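You operate a simulated robot arm through the tools that you are given. There is no shell and no other tool. Be economical: measure what you need, move in short steps, check, and stop when the job is done.

Carry out the task below with a simulated robot arm. There is one attempt and no reset: what you move stays moved.

JOB
Shut the red drawer. Then push the grey drawer shut. Then take the white sleeve from the top of the packing table and leave it on the top of the packing bench. Then press the gauge zero key two times. Do these in the order given.

It is judged by the outcome, as a careful person would: the job done as asked, and still so three seconds after it is handed in. It fails if anything else is knocked over, pushed out of place, dropped, spilled or broken.

ROBOT AND FRAMES
A 7-joint arm with a two-finger parallel gripper on a trunk, on a base that drives. Base frame: it is fixed to the floor where the robot stands at the start and does not move with it; the origin is under the middle of the robot, x ahead of it, y to its left, z up. Readings come in m, degrees, newtons and seconds.
Its first joint turns from -166.0 to 166.0 degrees. Places, roughly: gauge zero key [-2.7, -4, 0.9]; grey drawer [1.2, 0.4, 0.7]; red drawer [0.7, -0.1, 0.7]; top of the packing bench [1.5, 2.2, 0.8]; white sleeve (3x3x6 cm) [1.2, 0.2, 0.8]. Payload 3.43 kg.
The TCP is the grasp point between the finger pads, 0.03 m short of the fingertips. In the tool frame z runs along the fingers and y along their closing line. The gripper opens to 0.094 m. The fingers are 0.028 m wide and 0.01 m thick; the gripper's body (0.05 by 0.096 m) begins 0.055 m behind the TCP.
Orientation is told as [roll, pitch, yaw] about the base's x, y, z axes, in that order, counted from this pose: with the fingers straight down and closing along the base's y, the tool's x points along the base's -x, its y along +y and its z along -z.

CONTROLS
- The arm moves only by the tool step_arm. Its argument "steps" is a list of rows, each an object of numbers (a shift or turn left out is 0, a gripper value left out holds the last): "x", "y", "z": the shift along the tool's x, y, z in m; "ax", "ay", "az": the turn, a rotation vector about the tool's x, y, z in degrees. In form: [{"x": .., "y": .., "z": .., "ax": .., "ay": .., "az": ..}, ...]. A call has 1 to 8 rows; each row is the pose to reach, as a shift and turn from the pose commanded when the call began, along the tool's axes at that moment. "hand" is the opening, from 0 (shut) to 1 (fully open), set as the call begins (left out, the last holds). Each row takes 0.2 s and may step no farther than 0.05 m and 8.6 degrees from the row before; otherwise, or with a gripper value out of range, the whole call is refused. A pose out of reach is approached as far as the arm can. The call stops where the force on the tool passes 40 N (or 10 N more than at its start, if that is more) or the arm is blocked; 0.2 s more then pass. Each finger travels about 0.045 m/s and halts on what it meets, pressing with about 34 N; the grip force reading is that of the motor and also rises with nothing between the fingers. The clock runs only during rows and for 0.2 s after the last one: add rows that repeat a pose to give the fingers time. The reply holds the time, the measured pose of the TCP, the force on the tool along the base axes, the opening and the grip force, in the units named above and with some noise, with the torque about the TCP (base axes, N m) and any sound that the robot's microphone picked up.
- Cameras (640 x 400 px; columns grow to the right, rows downward): "scene" is now at [0.0253, 0.2461, 1.4051]; the picture's right is [-0.28, -0.96, 0.00], its down [-0.49, 0.14, -0.86] and it looks along [0.83, -0.24, -0.51] (base axes); focal length 278 px, centre (320, 200). "wrist" rides on the gripper at [0.076, 0.014, -0.102] in the tool frame; the picture's right is [-0.18, 0.98, 0.00], its down [-0.75, -0.14, -0.64] and it looks along [-0.63, -0.12, 0.77] (tool axes); focal length 243 px, centre (320, 200). There is no depth. A picture from a camera that has moved, and an enlarged one, comes with that camera's place and axes in the base frame and with its lens. The place of the scene camera against the robot may be out by one fixed shift of up to 0.012 m in any direction.
- get_image(camera): a new picture of that camera. It takes no simulated time.
- base_move(legs): drives the robot by 1 to 6 legs, each [ahead, turn to the left] in m and degrees, along the robot's own axes; the way and the turn of a leg run together, so that a leg with both is an arc; at most 1.5 m and 180 degrees a leg. The arm and the cameras ride along, it lands a little off, and it stops where it bumps. It gives what a move gives.
- aim_head(pan, tilt): turns the head with the scene camera to pan (to the left, within 120 degrees either way) and tilt (down, from -29 to 69), counted from straight ahead of the robot. It gives what a move gives.
- zoom(camera, box): a new picture of the part [left, top, right, bottom] of that camera's present view, enlarged. It takes no simulated time.
- job_done(): hands the job in; it is judged then, once.

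Go step by step. Nothing tells you exact positions but the pictures and the camera data: compare them with the known pose of the tool, close in by small moves and look again before you grip or let go. The budget is 165 turns and 108 pictures, counting those below and the enlarged ones. Unless the task says otherwise, let go and move clear before handing in, and close with one line.

The tools are called after "Call:" by a JSON object that holds its "op" and its "data". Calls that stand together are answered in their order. step_arm: Moves the arm, as the interface text tells. Its arguments: {"type":"object","properties":{"steps":{"type":"array"},"hand":{"type":"number"}},"required":["steps"]} The other tools are called the same way: base_move (legs) drives the base; aim_head (pan, tilt) turns the head that bears the scene camera; get_image (camera) takes a picture; zoom (camera, box) takes an enlarged picture of a part of a camera's view; job_done () hands the job in.

At the start:

```text
time_s: 0.0
ee_pos: [0.633, 0.0292, 1.1188]
ee_rot: [-0.1, 0.0, 0.1]
contact_force: [0.4, 0.0, 0.2]
torque: [-0.01, 0.02, 0.0]
width: 0.0939
grasp_force: 0.2
robot x, y, heading: [-0.0007, 0.0327, -0.3]
head pan, tilt: [-16.0, 30.5]
```

scene: 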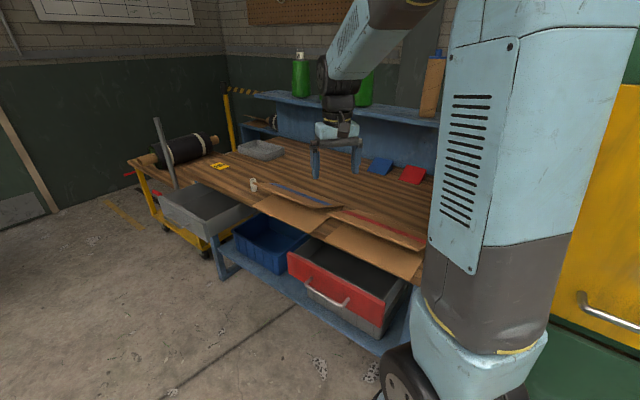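
wrist: 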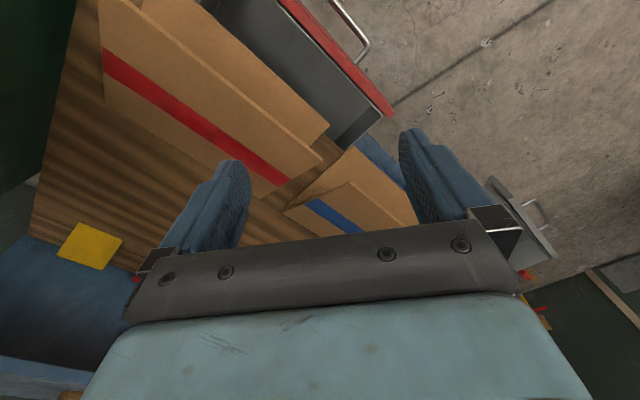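

I see a table set obliquely to the robot, with the red drawer open toward us and the grey one further left. I'll look closer before I move anything.

Call:
{"op": "zoom", "data": {"camera": "scene", "box": [220, 160, 440, 360]}}

Call:
{"op": "zoom", "data": {"camera": "scene", "box": [110, 80, 300, 260]}}

```text
2.00 times, centred on (330, 260) of scene
camera zoom: at [0.0253, 0.2461, 1.4051], right [-0.28, -0.96, 0.0], down [-0.49, 0.14, -0.86], along [0.83, -0.24, -0.51], focal length 556 px, centre (300, 80)
```

zoom: 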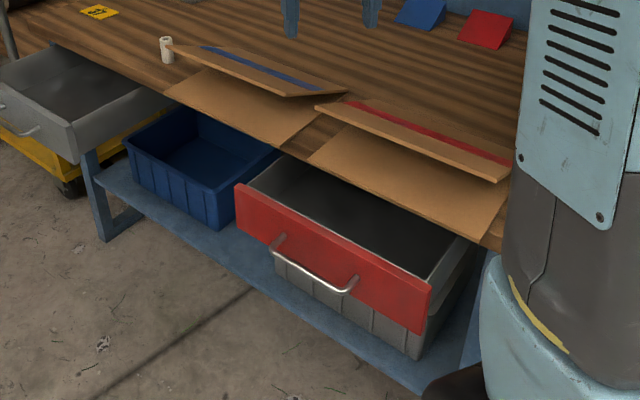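

```text
2.22 times, centred on (205, 170) of scene
camera zoom: at [0.0253, 0.2461, 1.4051], right [-0.28, -0.96, 0.0], down [-0.49, 0.14, -0.86], along [0.83, -0.24, -0.51], focal length 618 px, centre (576, 267)
```

zoom: 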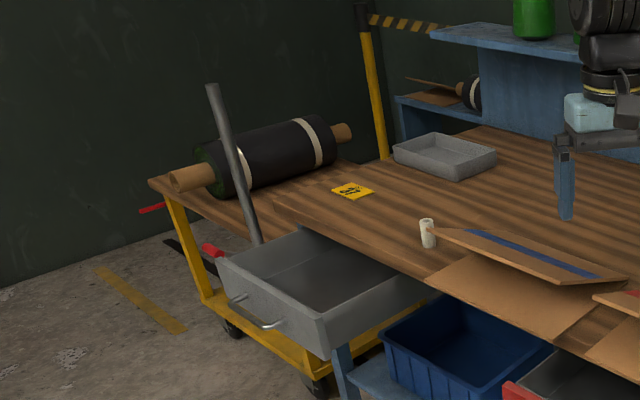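

The red drawer's front looks like it's at about (0.70, 0.0), opening along about (-0.62, 0.79). I want to stand square in front of it, so I'll check the floor to the left first.

Call:
{"op": "aim_head", "data": {"pan": 60, "tilt": 30}}

Call:
{"op": "get_image", "data": {"camera": "scene"}}

```text
time_s: 1.5
ee_pos: [0.6327, 0.028, 1.1171]
ee_rot: [0.0, -0.1, 0.1]
contact_force: [-0.3, -1.1, -0.7]
torque: [-0.03, 0.0, -0.01]
width: 0.0939
grasp_force: 0.1
robot x, y, heading: [-0.0042, 0.0319, -0.1]
head pan, tilt: [60.0, 30.0]
```

```text
103 pictures are left
camera scene: at [-0.0162, 0.3493, 1.4058], right [0.87, -0.5, 0.0], down [-0.25, -0.43, -0.87], along [0.43, 0.75, -0.5], focal length 278 px, centre (320, 200)
```

scene: 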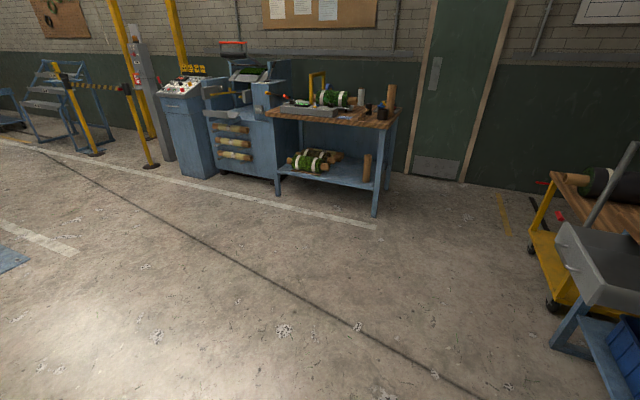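

The floor is clear, and the packing bench is ahead on the left. I'll drive round to face the red drawer.

Call:
{"op": "base_move", "data": {"legs": [[0, 72], [0.62, 0], [0, -124]]}}

Call:
{"op": "aim_head", "data": {"pan": 0, "tilt": 42}}

Call:
{"op": "get_image", "data": {"camera": "scene"}}

```text
time_s: 4.7
ee_pos: [0.3095, 0.5833, 1.1184]
ee_rot: [0.0, 0.1, 61.3]
contact_force: [0.1, -0.7, -0.4]
torque: [0.03, 0.03, 0.04]
width: 0.0939
grasp_force: 0.1
robot x, y, heading: [0.0567, -0.0048, 63.2]
head pan, tilt: [60.0, 30.0]
stopped in leg 1: the robot was blocked; the commanded pose is now the measured one
```

```text
time_s: 6.0
ee_pos: [0.3098, 0.5844, 1.119]
ee_rot: [0.0, 0.1, 61.4]
contact_force: [-0.5, -0.1, 0.2]
torque: [0.01, 0.02, 0.0]
width: 0.0941
grasp_force: 0.1
robot x, y, heading: [0.0602, -0.0049, 63.2]
head pan, tilt: [0.0, 42.0]
```

```text
102 pictures are left
camera scene: at [-0.1407, 0.125, 1.3875], right [0.89, -0.45, 0.0], down [-0.3, -0.6, -0.74], along [0.34, 0.66, -0.67], focal length 278 px, centre (320, 200)
```

scene: 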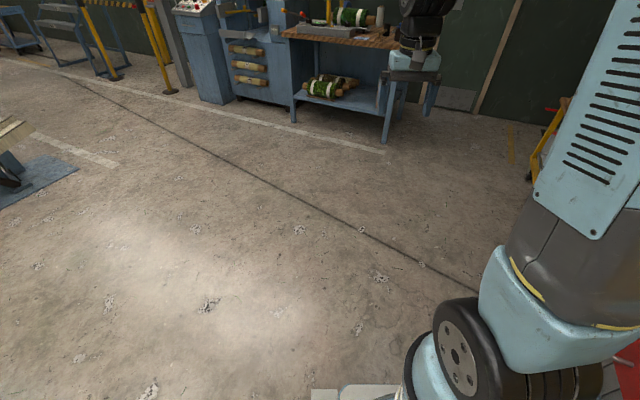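

The turn was blocked, and the red drawer is right beside the base. I'll look to the right and behind to see what it touched.

Call:
{"op": "aim_head", "data": {"pan": -80, "tilt": 55}}

Call:
{"op": "get_image", "data": {"camera": "scene"}}

Call:
{"op": "aim_head", "data": {"pan": 115, "tilt": 45}}

Call:
{"op": "get_image", "data": {"camera": "scene"}}

```text
time_s: 7.5
ee_pos: [0.3099, 0.5839, 1.1187]
ee_rot: [-0.1, 0.1, 61.2]
contact_force: [-0.3, 1.1, 0.1]
torque: [0.0, -0.01, -0.02]
width: 0.0941
grasp_force: 0.1
robot x, y, heading: [0.061, -0.0049, 62.8]
head pan, tilt: [-80.0, 55.0]
```

```text
101 pictures are left
camera scene: at [-0.1096, 0.0294, 1.3698], right [-0.29, -0.96, 0.0], down [-0.78, 0.24, -0.57], along [0.55, -0.17, -0.82], focal length 278 px, centre (320, 200)
```

scene: 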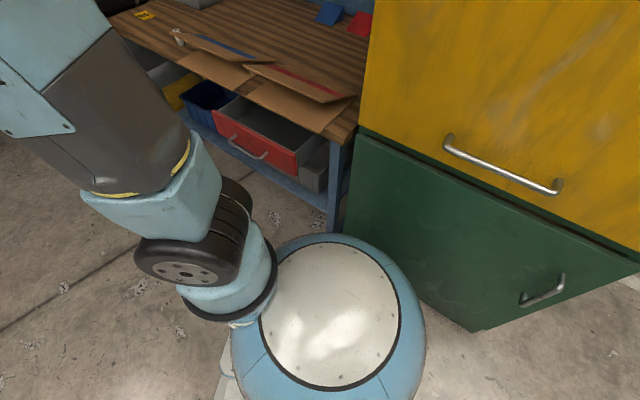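

```text
time_s: 10.4
ee_pos: [0.3101, 0.5827, 1.1176]
ee_rot: [-0.1, 0.0, 61.2]
contact_force: [0.2, 0.2, 0.0]
torque: [-0.02, 0.0, 0.02]
width: 0.0942
grasp_force: 0.0
robot x, y, heading: [0.0562, -0.0069, 62.9]
head pan, tilt: [115.0, 45.0]
```

```text
100 pictures are left
camera scene: at [-0.2598, 0.0532, 1.3832], right [0.03, 1.0, 0.0], down [0.71, -0.02, -0.71], along [-0.71, 0.02, -0.71], focal length 278 px, centre (320, 200)
```

scene: 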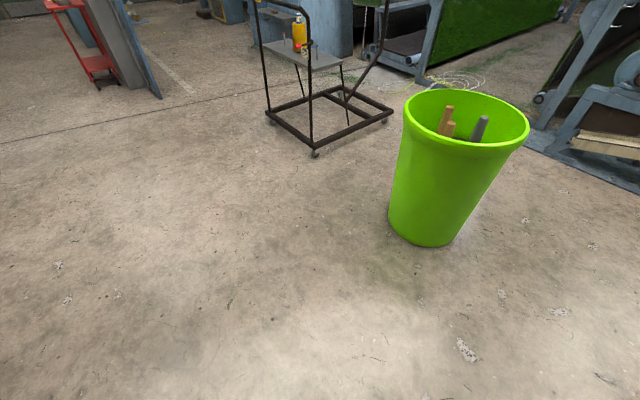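

The base only touched the green cabinet on its right. I'll drive forward away from it, then turn to face the drawer.

Call:
{"op": "base_move", "data": {"legs": [[0.3, 0], [0, 20], [0.37, 0], [0, -135]]}}

Call:
{"op": "aim_head", "data": {"pan": 0, "tilt": 42}}

Call:
{"op": "get_image", "data": {"camera": "scene"}}

Call:
{"op": "get_image", "data": {"camera": "wrist"}}

```text
time_s: 18.9
ee_pos: [0.8325, 0.837, 1.12]
ee_rot: [0.0, 0.2, 13.9]
contact_force: [-0.5, 0.7, -0.2]
torque: [-0.03, 0.01, -0.01]
width: 0.0939
grasp_force: 0.1
robot x, y, heading: [0.2065, 0.6862, 15.4]
head pan, tilt: [115.0, 45.0]
stopped in leg 4: the robot was blocked; the commanded pose is now the measured one
```

```text
time_s: 20.8
ee_pos: [0.8336, 0.8374, 1.1183]
ee_rot: [0.0, 0.1, 13.8]
contact_force: [0.3, -0.7, -0.1]
torque: [-0.02, 0.01, 0.0]
width: 0.0942
grasp_force: 0.1
robot x, y, heading: [0.2065, 0.6869, 15.5]
head pan, tilt: [0.0, 42.0]
```

```text
99 pictures are left
camera scene: at [0.1683, 0.92, 1.3875], right [0.26, -0.96, 0.0], down [-0.65, -0.18, -0.74], along [0.72, 0.2, -0.67], focal length 278 px, centre (320, 200)
```

scene: 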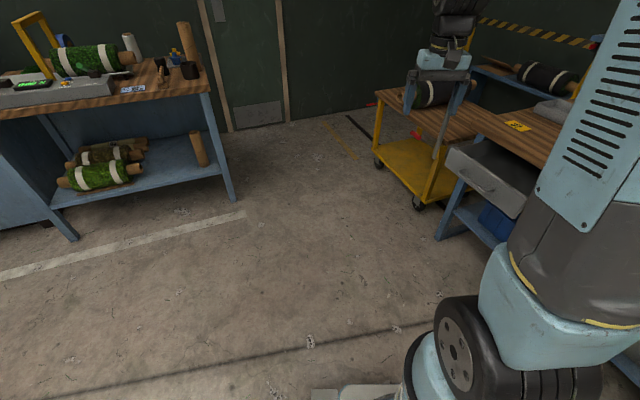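

```text
98 pictures are left
camera wrist: at [0.7559, 0.8319, 1.2208], right [-0.06, 1.0, 0.0], down [0.77, 0.04, 0.64], along [0.64, 0.04, -0.77], focal length 243 px, centre (320, 200)
```

wrist: 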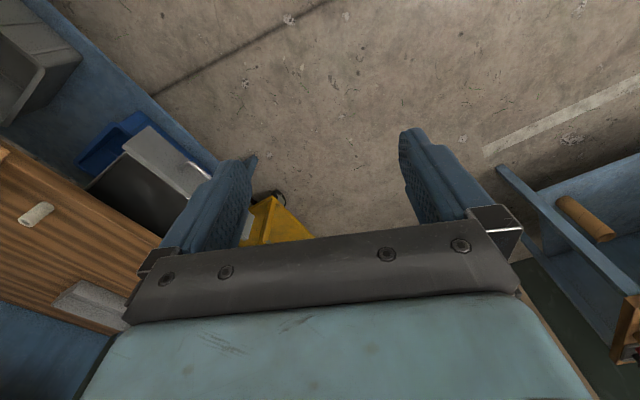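

The turn was blocked again at heading 15°. I'll look right and back to find the cause.

Call:
{"op": "aim_head", "data": {"pan": -70, "tilt": 60}}

Call:
{"op": "get_image", "data": {"camera": "scene"}}

Call:
{"op": "aim_head", "data": {"pan": -120, "tilt": 60}}

Call:
{"op": "get_image", "data": {"camera": "scene"}}

```text
time_s: 22.2
ee_pos: [0.8326, 0.8365, 1.1198]
ee_rot: [0.0, 0.1, 13.9]
contact_force: [-0.3, 0.7, -0.5]
torque: [0.01, 0.0, -0.01]
width: 0.0938
grasp_force: 0.1
robot x, y, heading: [0.2075, 0.685, 15.5]
head pan, tilt: [-70.0, 60.0]
```

```text
97 pictures are left
camera scene: at [0.1262, 0.8435, 1.3637], right [-0.82, -0.58, 0.0], down [-0.5, 0.71, -0.5], along [0.29, -0.41, -0.87], focal length 278 px, centre (320, 200)
```

scene: 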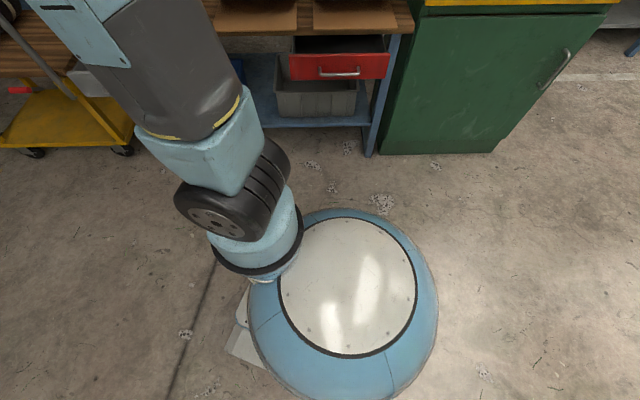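

```text
time_s: 23.4
ee_pos: [0.8314, 0.838, 1.1186]
ee_rot: [0.0, 0.1, 13.8]
contact_force: [0.6, -0.2, 0.0]
torque: [0.0, -0.04, -0.03]
width: 0.094
grasp_force: 0.0
robot x, y, heading: [0.2063, 0.6856, 15.3]
head pan, tilt: [-120.0, 60.0]
```

```text
96 pictures are left
camera scene: at [0.0707, 0.8334, 1.3637], right [-0.97, 0.25, 0.0], down [0.22, 0.84, -0.5], along [-0.13, -0.48, -0.87], focal length 278 px, centre (320, 200)
```

scene: 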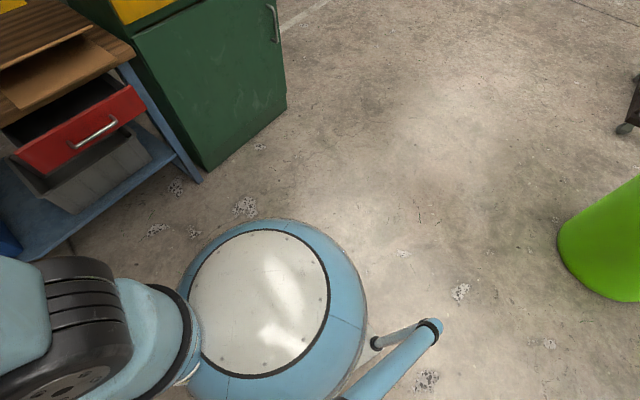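

I don't see any obstacle on the floor to the right. I'll check the left side and higher up.

Call:
{"op": "aim_head", "data": {"pan": 90, "tilt": 45}}

Call:
{"op": "get_image", "data": {"camera": "scene"}}

Call:
{"op": "aim_head", "data": {"pan": -45, "tilt": 15}}

Call:
{"op": "get_image", "data": {"camera": "scene"}}

```text
time_s: 26.5
ee_pos: [0.8331, 0.8366, 1.1183]
ee_rot: [0.0, 0.1, 13.8]
contact_force: [0.1, -0.2, -0.4]
torque: [0.0, 0.02, -0.01]
width: 0.0941
grasp_force: 0.0
robot x, y, heading: [0.2104, 0.6825, 15.1]
head pan, tilt: [90.0, 45.0]
```

```text
95 pictures are left
camera scene: at [0.0662, 0.9764, 1.3832], right [0.96, 0.26, 0.0], down [0.19, -0.68, -0.71], along [-0.19, 0.68, -0.71], focal length 278 px, centre (320, 200)
```

scene: 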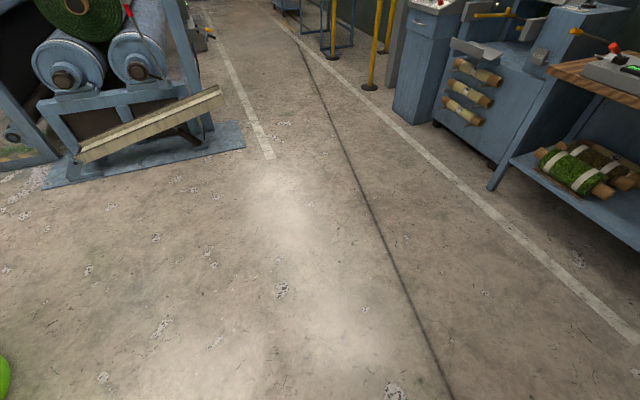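

```text
time_s: 28.6
ee_pos: [0.8334, 0.8366, 1.1184]
ee_rot: [0.0, 0.1, 13.9]
contact_force: [0.3, -0.9, 0.2]
torque: [0.01, 0.01, 0.04]
width: 0.094
grasp_force: 0.0
robot x, y, heading: [0.2068, 0.6838, 15.4]
head pan, tilt: [-45.0, 15.0]
```

```text
94 pictures are left
camera scene: at [0.1688, 0.8517, 1.43], right [-0.49, -0.87, 0.0], down [-0.23, 0.13, -0.97], along [0.84, -0.48, -0.26], focal length 278 px, centre (320, 200)
```

scene: 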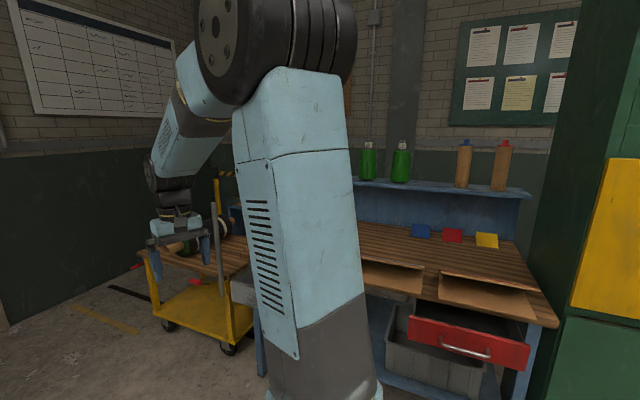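

Nothing is near the robot, so I'll try the rest of the turn again.

Call:
{"op": "base_move", "data": {"legs": [[0, -40]]}}

```text
time_s: 31.1
ee_pos: [0.7828, 0.394, 1.1186]
ee_rot: [-0.1, 0.1, -26.6]
contact_force: [0.1, 0.0, 0.1]
torque: [-0.02, -0.02, 0.01]
width: 0.0942
grasp_force: 0.2
robot x, y, heading: [0.229, 0.7257, -25.1]
head pan, tilt: [-45.0, 15.0]
```

Call:
{"op": "base_move", "data": {"legs": [[0, -27]]}}

Call:
{"op": "aim_head", "data": {"pan": -10, "tilt": 45}}

Call:
{"op": "get_image", "data": {"camera": "scene"}}

Call:
{"op": "get_image", "data": {"camera": "wrist"}}

```text
time_s: 33.0
ee_pos: [0.579, 0.1806, 1.1196]
ee_rot: [-0.1, 0.2, -53.1]
contact_force: [0.5, 0.2, 0.3]
torque: [0.01, 0.01, 0.02]
width: 0.0938
grasp_force: 0.0
robot x, y, heading: [0.2538, 0.7399, -51.0]
head pan, tilt: [-45.0, 15.0]
```

```text
time_s: 34.0
ee_pos: [0.5795, 0.1813, 1.1206]
ee_rot: [-0.1, 0.1, -53.0]
contact_force: [0.3, 0.3, -0.2]
torque: [0.02, -0.02, -0.03]
width: 0.0941
grasp_force: 0.0
robot x, y, heading: [0.2526, 0.744, -51.2]
head pan, tilt: [-10.0, 45.0]
```

```text
93 pictures are left
camera scene: at [0.4382, 0.8682, 1.3832], right [-0.88, -0.48, 0.0], down [-0.34, 0.62, -0.71], along [0.34, -0.62, -0.71], focal length 278 px, centre (320, 200)
```

scene: 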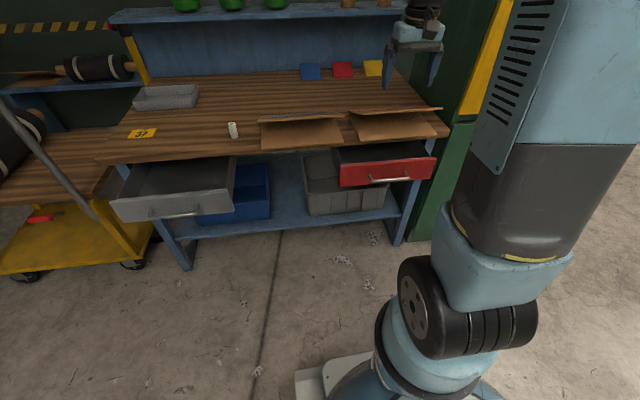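

```text
92 pictures are left
camera wrist: at [0.5461, 0.2497, 1.2217], right [0.9, 0.44, 0.0], down [0.34, -0.69, 0.64], along [0.28, -0.57, -0.77], focal length 243 px, centre (320, 200)
```

wrist: 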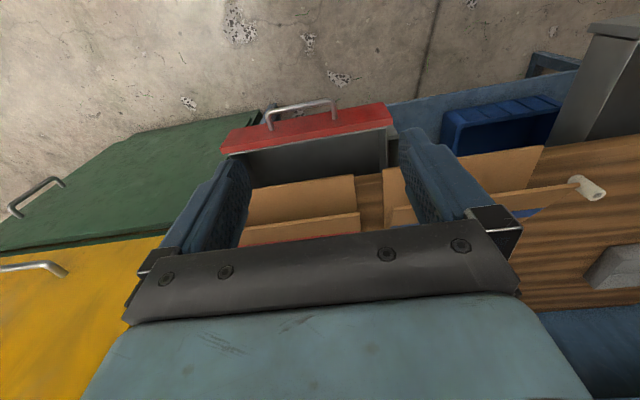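

The robot now faces the drawers. The red front's top edge is at z≈0.77, centred near (0.61, 0.04), and it needs pushing along (0.63, -0.78). I'll shut the fingers and tilt the tool forward so it stays clear of the table edge.

Call:
{"op": "step_arm", "data": {"hand": 0, "steps": [{"ay": -8, "x": 0.02}, {"ay": -16, "x": 0.04}, {"ay": -24, "x": 0.05}, {"ay": -32, "x": 0.06}, {"ay": -40, "x": 0.07}, {"ay": -48, "x": 0.08}, {"ay": -56, "x": 0.08}, {"ay": -62, "x": 0.08}]}}

Call:
{"op": "zoom", "data": {"camera": "scene", "box": [240, 40, 480, 240]}}

Call:
{"op": "get_image", "data": {"camera": "wrist"}}

```text
time_s: 35.8
ee_pos: [0.5372, 0.2212, 1.141]
ee_rot: [0.0, -61.9, -53.1]
contact_force: [-0.2, -0.4, -0.5]
torque: [0.0, 0.02, -0.05]
width: 0.0
grasp_force: 33.1
out of reach, approached as far as the arm can: row 7, 8
robot x, y, heading: [0.2503, 0.7438, -50.9]
head pan, tilt: [-10.0, 45.0]
```

```text
2.00 times, centred on (360, 140) of scene
camera zoom: at [0.4382, 0.8687, 1.3831], right [-0.88, -0.48, 0.0], down [-0.34, 0.62, -0.71], along [0.34, -0.62, -0.71], focal length 556 px, centre (240, 320)
```

zoom: 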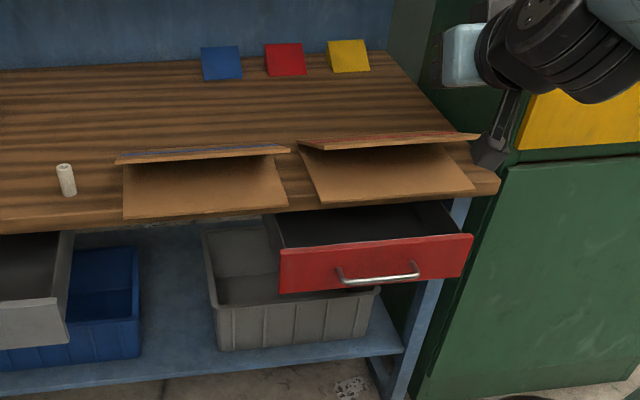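

```text
90 pictures are left
camera wrist: at [0.4732, 0.3309, 1.1221], right [0.84, 0.52, 0.16], down [-0.24, 0.08, 0.97], along [0.49, -0.85, 0.2], focal length 243 px, centre (320, 200)
```

wrist: 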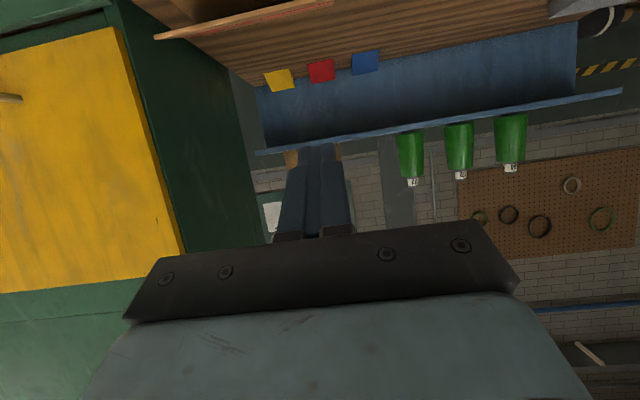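

The measurements agree: the red front's top is at z≈0.77 and the handle at z≈0.72. I'll back off a little for arm room, then lower the closed fingers in front of the panel.

Call:
{"op": "base_move", "data": {"legs": [[-0.15, 0]]}}

Call:
{"op": "step_arm", "data": {"steps": [{"x": 0.0435, "z": 0.023}, {"x": 0.087, "z": 0.046}, {"x": 0.13, "z": 0.069}, {"x": 0.174, "z": 0.092}, {"x": 0.217, "z": 0.115}, {"x": 0.26, "z": 0.138}, {"x": 0.304, "z": 0.161}, {"x": 0.335, "z": 0.178}]}}

Call:
{"op": "get_image", "data": {"camera": "scene"}}

```text
time_s: 37.2
ee_pos: [0.4438, 0.3382, 1.1414]
ee_rot: [0.0, -61.8, -53.0]
contact_force: [0.1, -0.5, 0.4]
torque: [0.01, 0.01, -0.05]
width: 0.0001
grasp_force: 32.6
robot x, y, heading: [0.1582, 0.8604, -51.1]
head pan, tilt: [-10.0, 45.0]
```

```text
time_s: 39.0
ee_pos: [0.4601, 0.2868, 0.7389]
ee_rot: [-0.3, -62.0, -52.7]
contact_force: [0.8, 0.2, 0.4]
torque: [-0.04, -0.03, -0.02]
width: 0.0001
grasp_force: 32.8
out of reach, approached as far as the arm can: row 1, 2, 3, 4, 5, 6, 7, 8
robot x, y, heading: [0.1596, 0.861, -51.1]
head pan, tilt: [-10.0, 45.0]
```

```text
89 pictures are left
camera scene: at [0.3446, 0.9843, 1.3831], right [-0.88, -0.48, 0.0], down [-0.34, 0.62, -0.71], along [0.34, -0.62, -0.71], focal length 278 px, centre (320, 200)
```

scene: 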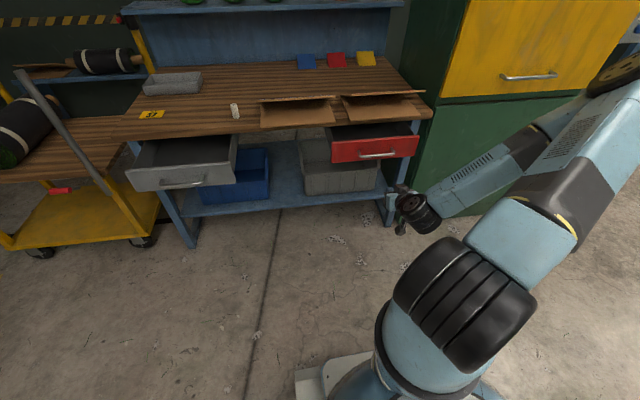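

The fingers are in front of the panel at about the right height. Next I'll move in to about 8 cm from the panel and look again.

Call:
{"op": "step_arm", "data": {"steps": [{"x": -0.0228, "y": -0.007, "z": 0.033}, {"x": -0.0456, "y": -0.014, "z": 0.066}, {"x": -0.0684, "y": -0.021, "z": 0.099}, {"x": -0.0912, "y": -0.028, "z": 0.132}, {"x": -0.114, "y": -0.035, "z": 0.165}]}}

Call:
{"op": "zoom", "data": {"camera": "scene", "box": [280, 60, 520, 240]}}

Call:
{"op": "get_image", "data": {"camera": "wrist"}}

```text
time_s: 40.2
ee_pos: [0.5508, 0.1035, 0.757]
ee_rot: [0.1, -61.9, -53.1]
contact_force: [0.0, -1.0, 0.3]
torque: [0.01, 0.0, 0.03]
width: 0.0001
grasp_force: 32.4
robot x, y, heading: [0.1613, 0.8556, -51.1]
head pan, tilt: [-10.0, 45.0]
```

```text
2.22 times, centred on (400, 150) of scene
camera zoom: at [0.3444, 0.9842, 1.3832], right [-0.88, -0.48, 0.0], down [-0.34, 0.62, -0.71], along [0.34, -0.62, -0.71], focal length 618 px, centre (142, 311)
```

zoom: 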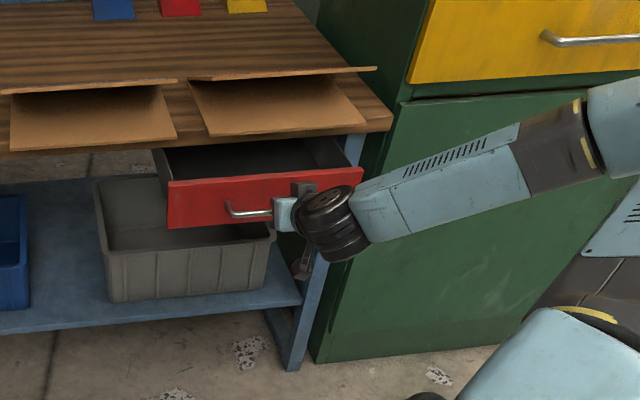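

```text
87 pictures are left
camera wrist: at [0.4868, 0.2127, 0.7368], right [0.84, 0.52, 0.16], down [-0.24, 0.08, 0.97], along [0.49, -0.85, 0.19], focal length 243 px, centre (320, 200)
```

wrist: 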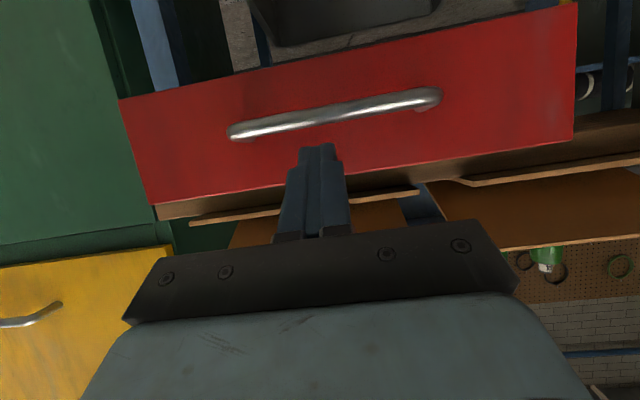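

The fingers sit just above the handle, aimed at the panel. I'll push forward in small steps.

Call:
{"op": "step_arm", "data": {"steps": [{"x": -0.0094, "z": 0.0176}, {"x": -0.0188, "z": 0.0352}, {"x": -0.0282, "z": 0.0528}, {"x": -0.0376, "z": 0.0704}, {"x": -0.047, "z": 0.088}, {"x": -0.0564, "z": 0.1056}, {"x": -0.0611, "z": 0.1144}, {"x": -0.0658, "z": 0.1232}]}}

Call:
{"op": "zoom", "data": {"camera": "scene", "box": [280, 60, 520, 240]}}

```text
time_s: 42.0
ee_pos: [0.6346, -0.0052, 0.7575]
ee_rot: [0.0, -61.8, -53.0]
contact_force: [0.5, -0.2, -0.6]
torque: [0.03, -0.02, 0.04]
width: 0.0003
grasp_force: 32.9
robot x, y, heading: [0.161, 0.8611, -51.2]
head pan, tilt: [-10.0, 45.0]
```

```text
2.22 times, centred on (400, 150) of scene
camera zoom: at [0.3447, 0.9839, 1.3832], right [-0.88, -0.48, 0.0], down [-0.34, 0.62, -0.71], along [0.34, -0.62, -0.71], focal length 618 px, centre (142, 311)
```

zoom: 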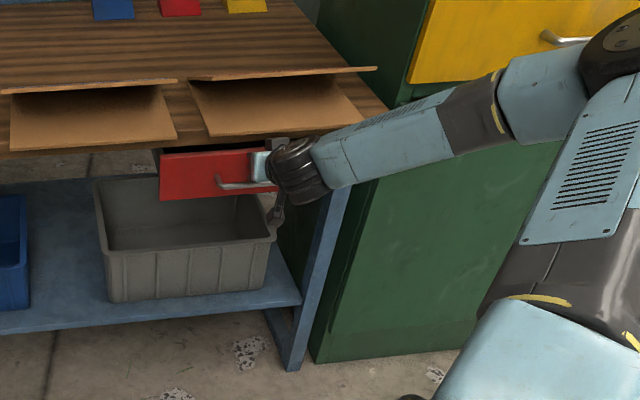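

The drawer moves in with little force. I'll keep pushing in finer steps until it stops.

Call:
{"op": "step_arm", "data": {"steps": [{"x": -0.0047, "z": 0.0088}, {"x": -0.0094, "z": 0.0176}, {"x": -0.0141, "z": 0.0264}, {"x": -0.0188, "z": 0.0352}, {"x": -0.0235, "z": 0.044}, {"x": -0.0282, "z": 0.0528}]}}

Call:
{"op": "zoom", "data": {"camera": "scene", "box": [280, 60, 520, 240]}}

Call:
{"op": "get_image", "data": {"camera": "wrist"}}

```text
time_s: 43.0
ee_pos: [0.6543, -0.0347, 0.7584]
ee_rot: [-0.1, -61.6, -52.8]
contact_force: [-20.9, 25.7, 14.2]
torque: [-0.38, -0.16, -0.04]
width: 0.0004
grasp_force: 33.1
robot x, y, heading: [0.1615, 0.8587, -50.8]
head pan, tilt: [-10.0, 45.0]
stopped in row 5: the force on the tool passed its limit at 70 N (the readings are from after the stop); the commanded pose is now the measured one
```

```text
2.22 times, centred on (400, 150) of scene
camera zoom: at [0.3434, 0.9858, 1.3832], right [-0.88, -0.48, 0.0], down [-0.34, 0.62, -0.71], along [0.34, -0.62, -0.71], focal length 618 px, centre (142, 311)
```

zoom: 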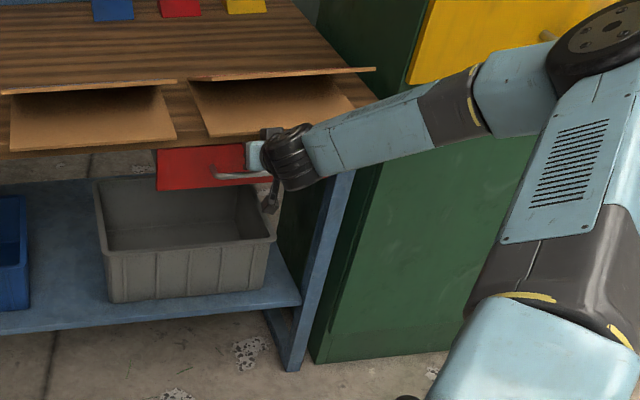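

```text
84 pictures are left
camera wrist: at [0.5901, 0.0748, 0.7387], right [0.84, 0.52, 0.16], down [-0.24, 0.08, 0.97], along [0.49, -0.85, 0.19], focal length 243 px, centre (320, 200)
```

wrist: 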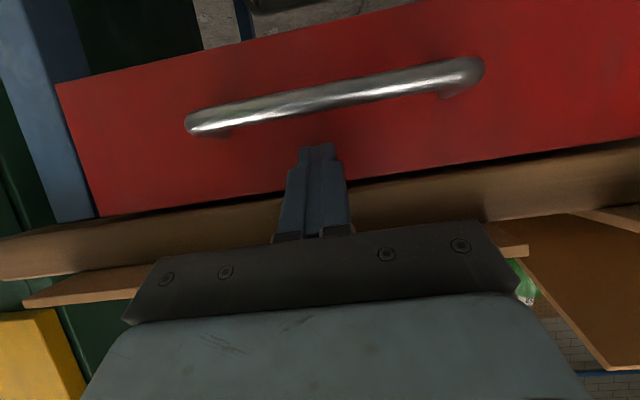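

The drawer hit its stop and the panel looks flush under the table edge. I'll back off and check that it stays closed.

Call:
{"op": "step_arm", "data": {"steps": [{"x": 0.0235, "z": -0.044}, {"x": 0.047, "z": -0.088}, {"x": 0.0705, "z": -0.132}, {"x": 0.094, "z": -0.176}]}}

Call:
{"op": "zoom", "data": {"camera": "scene", "box": [240, 60, 480, 240]}}

Call:
{"op": "zoom", "data": {"camera": "scene", "box": [80, 60, 320, 240]}}

```text
time_s: 44.0
ee_pos: [0.5335, 0.1219, 0.7576]
ee_rot: [-0.1, -61.7, -52.9]
contact_force: [-0.4, -0.5, -1.1]
torque: [-0.01, -0.01, 0.03]
width: 0.0002
grasp_force: 32.9
robot x, y, heading: [0.161, 0.8596, -51.3]
head pan, tilt: [-10.0, 45.0]
```

```text
2.22 times, centred on (360, 150) of scene
camera zoom: at [0.345, 0.9837, 1.3832], right [-0.88, -0.48, 0.0], down [-0.34, 0.62, -0.71], along [0.34, -0.62, -0.71], focal length 618 px, centre (231, 311)
```

zoom: 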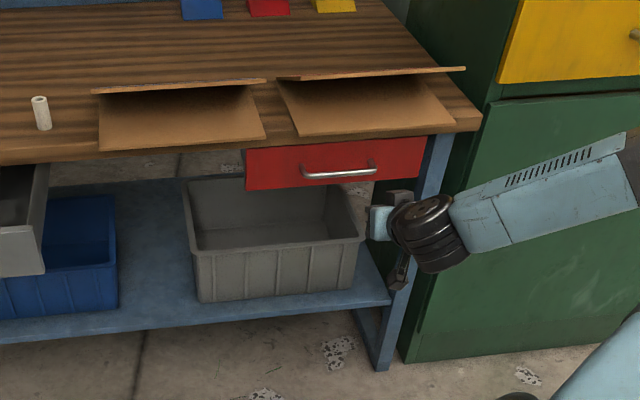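

```text
2.22 times, centred on (200, 150) of scene
camera zoom: at [0.345, 0.9837, 1.3832], right [-0.88, -0.48, 0.0], down [-0.34, 0.62, -0.71], along [0.34, -0.62, -0.71], focal length 618 px, centre (587, 311)
```

zoom: 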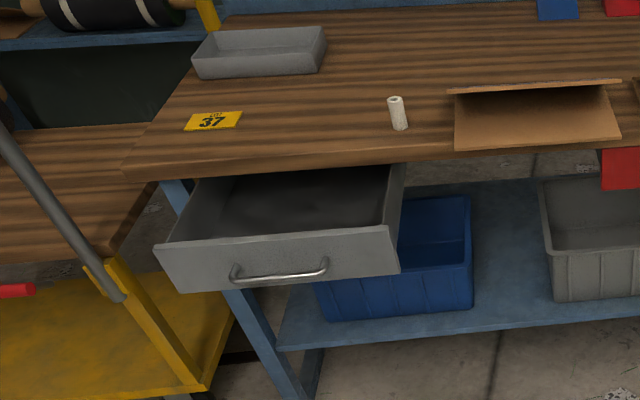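

The red drawer is shut. The grey front is centred near (1.155, 0.54), open about 16 cm, with a clear way to it. I'll raise the arm, then shift the base along the table.

Call:
{"op": "step_arm", "data": {"steps": [{"x": -0.032, "z": -0.037}, {"x": -0.064, "z": -0.074}, {"x": -0.096, "z": -0.111}, {"x": -0.128, "z": -0.148}, {"x": -0.16, "z": -0.185}, {"x": -0.192, "z": -0.222}, {"x": -0.224, "z": -0.259}, {"x": -0.256, "z": -0.296}]}}

Call:
{"op": "base_move", "data": {"legs": [[0, 45], [0, 45], [0.65, 0], [0, -45], [0, -45]]}}

Call:
{"op": "get_image", "data": {"camera": "scene"}}

```text
time_s: 45.8
ee_pos: [0.4471, 0.2317, 1.1249]
ee_rot: [0.1, -61.5, -53.0]
contact_force: [-1.2, -0.5, 0.2]
torque: [-0.02, 0.0, 0.05]
width: 0.0001
grasp_force: 33.0
robot x, y, heading: [0.1602, 0.8593, -51.2]
head pan, tilt: [-10.0, 45.0]
```

```text
time_s: 50.0
ee_pos: [0.8531, 0.9051, 1.1269]
ee_rot: [0.2, -61.6, 16.1]
contact_force: [0.4, 0.6, -0.3]
torque: [0.04, 0.01, 0.03]
width: 0.0
grasp_force: 33.1
robot x, y, heading: [0.1842, 0.7916, 20.3]
head pan, tilt: [-10.0, 45.0]
stopped in leg 2: the robot was blocked; the commanded pose is now the measured one
```

```text
81 pictures are left
camera scene: at [0.1258, 1.0104, 1.3833], right [0.18, -0.98, 0.0], down [-0.7, -0.12, -0.71], along [0.7, 0.12, -0.71], focal length 278 px, centre (320, 200)
```

scene: 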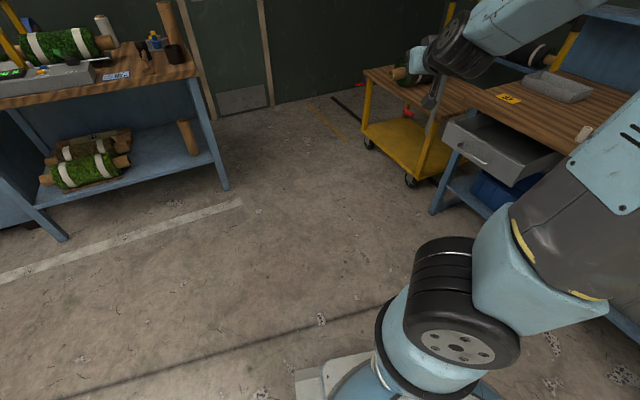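

The turn was stopped short again, though nothing is near. I'll continue in smaller turns.

Call:
{"op": "base_move", "data": {"legs": [[0, 19]]}}

Call:
{"op": "base_move", "data": {"legs": [[0.62, 0]]}}

Call:
{"op": "base_move", "data": {"legs": [[0, -45]]}}

Call:
{"op": "base_move", "data": {"legs": [[0, -45]]}}

```text
time_s: 51.5
ee_pos: [0.7782, 1.1226, 1.1257]
ee_rot: [0.1, -61.7, 35.9]
contact_force: [-0.2, -0.3, -0.6]
torque: [-0.02, 0.03, -0.04]
width: 0.0002
grasp_force: 32.9
robot x, y, heading: [0.1938, 0.7797, 39.6]
head pan, tilt: [-10.0, 45.0]
```

```text
time_s: 55.0
ee_pos: [1.2563, 1.5074, 1.1242]
ee_rot: [0.2, -61.6, 35.2]
contact_force: [0.3, -0.1, 0.2]
torque: [0.0, 0.04, 0.0]
width: 0.0
grasp_force: 33.1
robot x, y, heading: [0.6698, 1.1697, 39.0]
head pan, tilt: [-10.0, 45.0]
```

```text
time_s: 57.6
ee_pos: [1.334, 1.0283, 1.1263]
ee_rot: [-0.2, -61.7, -6.4]
contact_force: [-0.3, -0.7, -0.1]
torque: [-0.06, 0.0, -0.04]
width: 0.0001
grasp_force: 33.1
robot x, y, heading: [0.6725, 1.2149, -4.2]
head pan, tilt: [-10.0, 45.0]
stopped in leg 1: the robot was blocked; the commanded pose is now the measured one
```

```text
time_s: 60.3
ee_pos: [1.0082, 0.6119, 1.1269]
ee_rot: [-0.1, -61.7, -51.8]
contact_force: [-0.1, 0.2, 0.3]
torque: [0.03, -0.01, -0.05]
width: 0.0
grasp_force: 33.2
robot x, y, heading: [0.7119, 1.2408, -49.2]
head pan, tilt: [-10.0, 45.0]
```

I'm standing in front of the grey drawer. I'll check the view before lowering the fingers.

Call:
{"op": "get_image", "data": {"camera": "scene"}}

```text
80 pictures are left
camera scene: at [0.889, 1.3719, 1.3832], right [-0.86, -0.51, 0.0], down [-0.36, 0.61, -0.71], along [0.36, -0.61, -0.71], focal length 278 px, centre (320, 200)
```

scene: 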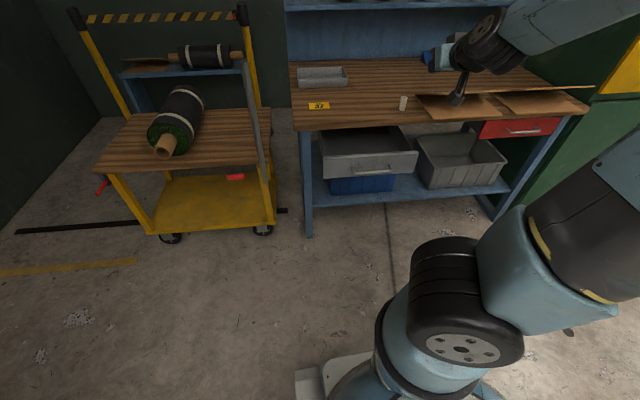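

I make the grey front's centre about (1.158, 0.565). I'll lower the fingers about 15 cm in front of it.

Call:
{"op": "step_arm", "data": {"steps": [{"x": 0.0426, "y": 0.01, "z": 0.017}, {"x": 0.0853, "y": 0.02, "z": 0.034}, {"x": 0.128, "y": 0.03, "z": 0.051}, {"x": 0.1705, "y": 0.04, "z": 0.068}, {"x": 0.213, "y": 0.05, "z": 0.085}, {"x": 0.256, "y": 0.06, "z": 0.102}, {"x": 0.2985, "y": 0.07, "z": 0.119}, {"x": 0.341, "y": 0.08, "z": 0.1365}]}}

Call:
{"op": "get_image", "data": {"camera": "wrist"}}

Call:
{"op": "zoom", "data": {"camera": "scene", "box": [260, 60, 500, 240]}}

```text
time_s: 62.1
ee_pos: [1.0537, 0.6783, 0.7582]
ee_rot: [-0.2, -61.6, -51.7]
contact_force: [0.1, 0.4, -0.2]
torque: [0.05, 0.01, -0.03]
width: 0.0
grasp_force: 33.2
out of reach, approached as far as the arm can: row 4, 5, 6, 7, 8
robot x, y, heading: [0.7098, 1.2391, -49.3]
head pan, tilt: [-10.0, 45.0]
```

```text
79 pictures are left
camera wrist: at [0.9877, 0.7866, 0.7394], right [0.83, 0.54, 0.16], down [-0.24, 0.08, 0.97], along [0.51, -0.84, 0.19], focal length 243 px, centre (320, 200)
```

wrist: 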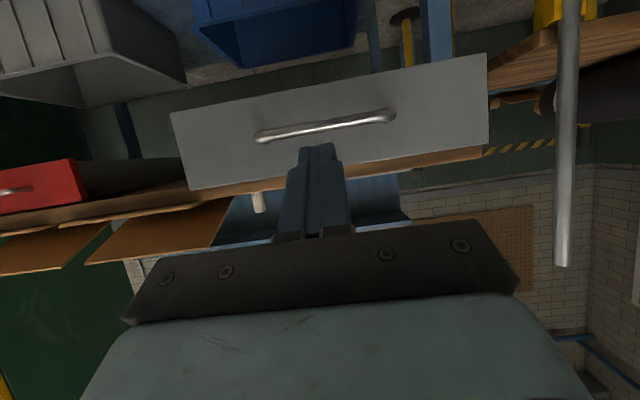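

```text
2.22 times, centred on (380, 150) of scene
camera zoom: at [0.8889, 1.372, 1.3831], right [-0.86, -0.51, 0.0], down [-0.36, 0.61, -0.71], along [0.36, -0.61, -0.71], focal length 618 px, centre (187, 311)
```

zoom: 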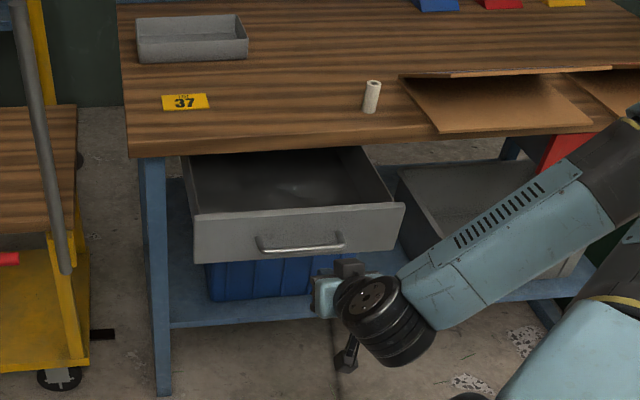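

The fingers line up just above the grey handle. I'll move in and push.

Call:
{"op": "step_arm", "data": {"steps": [{"x": -0.0188, "z": 0.0353}, {"x": -0.0376, "z": 0.0706}, {"x": -0.047, "z": 0.0882}, {"x": -0.0564, "z": 0.1058}, {"x": -0.0658, "z": 0.1235}, {"x": -0.0752, "z": 0.1411}, {"x": -0.0846, "z": 0.1588}, {"x": -0.094, "z": 0.1764}]}}

Call:
{"op": "zoom", "data": {"camera": "scene", "box": [260, 60, 500, 240]}}

Call:
{"op": "get_image", "data": {"camera": "wrist"}}

```text
time_s: 63.9
ee_pos: [1.1756, 0.5221, 0.7538]
ee_rot: [0.0, -61.6, -51.7]
contact_force: [-0.2, 0.1, 0.2]
torque: [-0.02, 0.01, 0.0]
width: 0.0001
grasp_force: 32.7
robot x, y, heading: [0.706, 1.2439, -49.2]
head pan, tilt: [-10.0, 45.0]
```

```text
2.22 times, centred on (380, 150) of scene
camera zoom: at [0.8891, 1.3717, 1.3832], right [-0.86, -0.51, 0.0], down [-0.36, 0.61, -0.71], along [0.36, -0.61, -0.71], focal length 618 px, centre (187, 311)
```

zoom: 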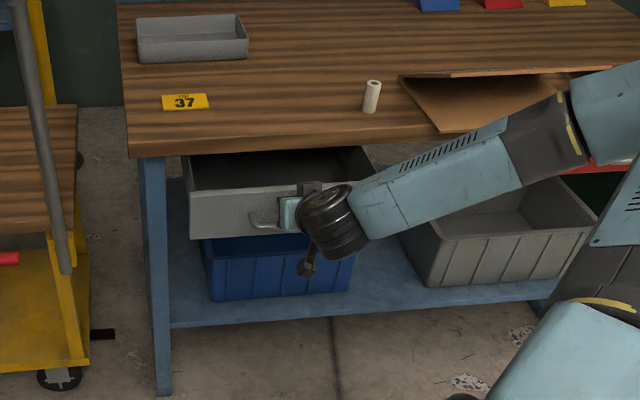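

```text
76 pictures are left
camera wrist: at [1.1093, 0.6311, 0.7344], right [0.83, 0.54, 0.16], down [-0.24, 0.07, 0.97], along [0.51, -0.84, 0.19], focal length 243 px, centre (320, 200)
```

wrist: 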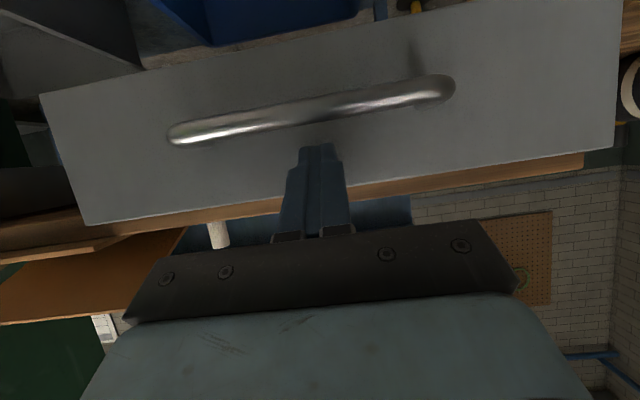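

It's sliding well, so I'll carry on until it stops.

Call:
{"op": "step_arm", "data": {"steps": [{"x": -0.0094, "z": 0.0176}, {"x": -0.0188, "z": 0.0353}, {"x": -0.0282, "z": 0.0529}, {"x": -0.0353, "z": 0.0662}, {"x": -0.04, "z": 0.075}, {"x": -0.0447, "z": 0.0838}, {"x": -0.0494, "z": 0.0926}, {"x": -0.0541, "z": 0.1014}]}}

```text
time_s: 65.7
ee_pos: [1.2457, 0.4328, 0.7532]
ee_rot: [-0.1, -61.6, -51.8]
contact_force: [0.3, 0.1, -0.2]
torque: [0.0, -0.02, 0.01]
width: 0.0
grasp_force: 33.0
robot x, y, heading: [0.7085, 1.2397, -48.9]
head pan, tilt: [-10.0, 45.0]
```

Call:
{"op": "step_arm", "data": {"steps": [{"x": -0.0047, "z": 0.0088}, {"x": -0.0094, "z": 0.0176}, {"x": -0.0141, "z": 0.0264}, {"x": -0.0188, "z": 0.0352}, {"x": -0.0235, "z": 0.044}]}}

Call:
{"op": "zoom", "data": {"camera": "scene", "box": [260, 60, 500, 240]}}

Call:
{"op": "get_image", "data": {"camera": "wrist"}}

```text
time_s: 66.4
ee_pos: [1.2554, 0.4185, 0.7522]
ee_rot: [0.1, -61.4, -51.9]
contact_force: [-18.0, 20.4, 10.7]
torque: [-0.19, -0.25, -0.09]
width: 0.0
grasp_force: 32.9
robot x, y, heading: [0.7124, 1.2415, -49.5]
head pan, tilt: [-10.0, 45.0]
stopped in row 3: the force on the tool passed its limit at 62 N (the readings are from after the stop); the commanded pose is now the measured one
```

```text
2.22 times, centred on (380, 150) of scene
camera zoom: at [0.8881, 1.373, 1.3832], right [-0.86, -0.51, 0.0], down [-0.36, 0.61, -0.71], along [0.36, -0.61, -0.71], focal length 618 px, centre (187, 311)
```

zoom: 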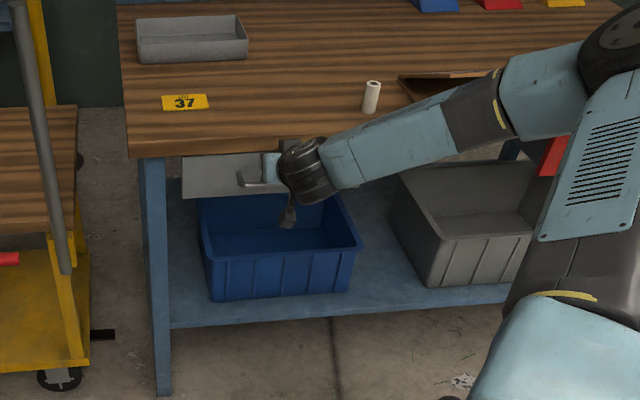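

```text
74 pictures are left
camera wrist: at [1.1892, 0.5259, 0.7347], right [0.83, 0.54, 0.16], down [-0.24, 0.07, 0.97], along [0.51, -0.84, 0.19], focal length 243 px, centre (320, 200)
```

wrist: 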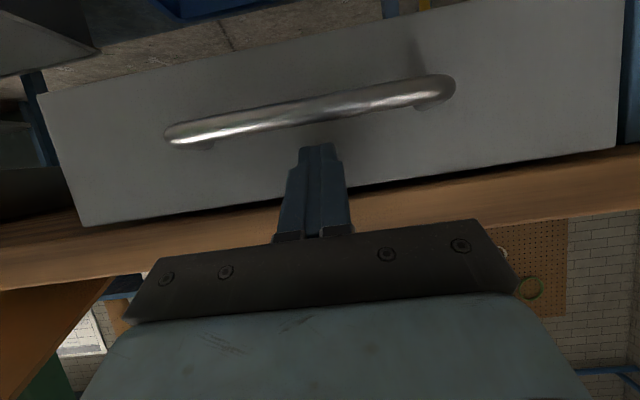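

The grey drawer is at its stop and flush. I'll retract, raise the arm and turn the tool upright.

Call:
{"op": "step_arm", "data": {"steps": [{"x": 0.0235, "z": -0.044}, {"x": 0.047, "z": -0.088}, {"x": 0.0705, "z": -0.132}, {"x": 0.0264, "z": -0.1555}, {"x": -0.0177, "z": -0.179}, {"x": -0.0618, "z": -0.2025}, {"x": -0.1059, "z": -0.226}, {"x": -0.15, "z": -0.2495}]}}

Call:
{"op": "step_arm", "data": {"steps": [{"x": -0.0441, "z": -0.0235, "ay": 8}, {"x": -0.08, "z": -0.0423, "ay": 16}, {"x": -0.08, "z": -0.0423, "ay": 24}, {"x": -0.08, "z": -0.0423, "ay": 32}, {"x": -0.08, "z": -0.0423, "ay": 40}, {"x": -0.08, "z": -0.0423, "ay": 48}, {"x": -0.08, "z": -0.0423, "ay": 55}, {"x": -0.08, "z": -0.0423, "ay": 61.4}]}}

Call:
{"op": "zoom", "data": {"camera": "scene", "box": [260, 60, 500, 240]}}

```text
time_s: 68.2
ee_pos: [1.166, 0.5322, 1.0044]
ee_rot: [0.1, -61.3, -51.9]
contact_force: [-1.3, 0.1, 0.2]
torque: [0.01, -0.02, 0.04]
width: 0.0
grasp_force: 33.0
robot x, y, heading: [0.7099, 1.2412, -49.4]
head pan, tilt: [-10.0, 45.0]
```

```text
time_s: 70.0
ee_pos: [1.1656, 0.5326, 1.0946]
ee_rot: [0.0, 0.2, -51.8]
contact_force: [-0.6, 1.1, -0.2]
torque: [-0.01, 0.04, -0.02]
width: 0.0001
grasp_force: 32.6
out of reach, approached as far as the arm can: row 2
robot x, y, heading: [0.707, 1.2412, -49.1]
head pan, tilt: [-10.0, 45.0]
```

```text
2.22 times, centred on (380, 150) of scene
camera zoom: at [0.8889, 1.3719, 1.3832], right [-0.86, -0.51, 0.0], down [-0.36, 0.61, -0.71], along [0.36, -0.61, -0.71], focal length 618 px, centre (187, 311)
```

zoom: 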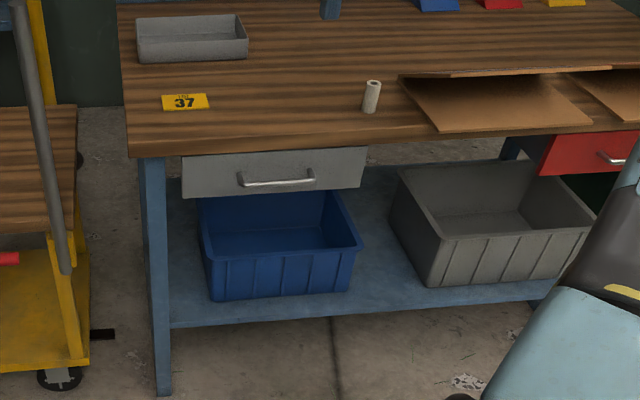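

Both drawers are shut. I'll drive forward a bit to bring the sleeve into reach, and turn the tool so its camera side faces away from the cardboard.

Call:
{"op": "base_move", "data": {"legs": [[0.27, 0]]}}

Call:
{"op": "step_arm", "data": {"hand": 0.75, "steps": [{"az": 8.5}, {"az": 17}, {"az": 25.5}, {"az": 34}, {"az": 42.5}, {"az": 51}, {"az": 59.5}, {"az": 68}]}}

Call:
{"op": "step_arm", "data": {"steps": [{"az": 7}, {"az": 14}, {"az": 21}]}}

Call:
{"op": "get_image", "data": {"camera": "wrist"}}

Call:
{"op": "get_image", "data": {"camera": "scene"}}

```text
time_s: 72.0
ee_pos: [1.3437, 0.3243, 1.0938]
ee_rot: [0.0, 0.2, -51.7]
contact_force: [0.8, 0.4, 0.0]
torque: [0.0, 0.01, -0.02]
width: 0.0
grasp_force: 32.6
robot x, y, heading: [0.8846, 1.0346, -49.4]
head pan, tilt: [-10.0, 45.0]
```

```text
time_s: 73.8
ee_pos: [1.3444, 0.3252, 1.0942]
ee_rot: [-0.1, -0.1, -120.1]
contact_force: [0.1, -0.2, 0.3]
torque: [-0.02, 0.01, 0.0]
width: 0.0706
grasp_force: 0.1
robot x, y, heading: [0.8892, 1.038, -49.1]
head pan, tilt: [-10.0, 45.0]
```

```text
time_s: 74.6
ee_pos: [1.3454, 0.3257, 1.0953]
ee_rot: [-0.1, 0.0, -141.0]
contact_force: [-1.3, -0.5, 0.2]
torque: [0.01, 0.0, 0.0]
width: 0.0705
grasp_force: 0.0
robot x, y, heading: [0.8865, 1.0356, -49.4]
head pan, tilt: [-10.0, 45.0]
```

```text
72 pictures are left
camera wrist: at [1.4133, 0.3624, 1.1966], right [0.48, -0.88, 0.0], down [-0.67, -0.37, 0.64], along [-0.56, -0.31, -0.77], focal length 243 px, centre (320, 200)
```

wrist: 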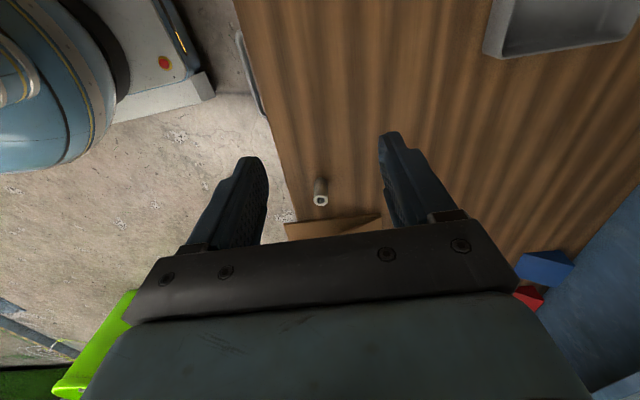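

```text
71 pictures are left
camera scene: at [1.0667, 1.1651, 1.3832], right [-0.86, -0.51, 0.0], down [-0.36, 0.61, -0.71], along [0.36, -0.61, -0.71], focal length 278 px, centre (320, 200)
```

scene: 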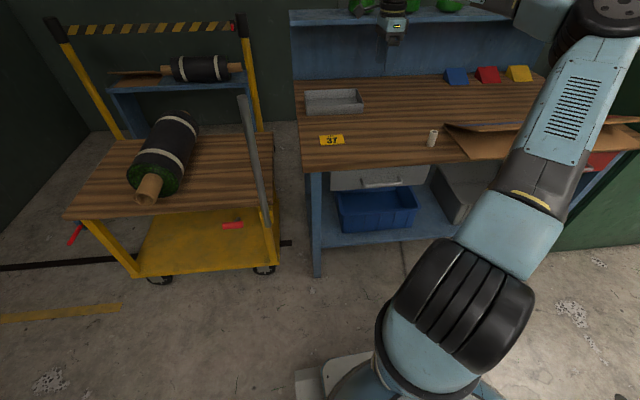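

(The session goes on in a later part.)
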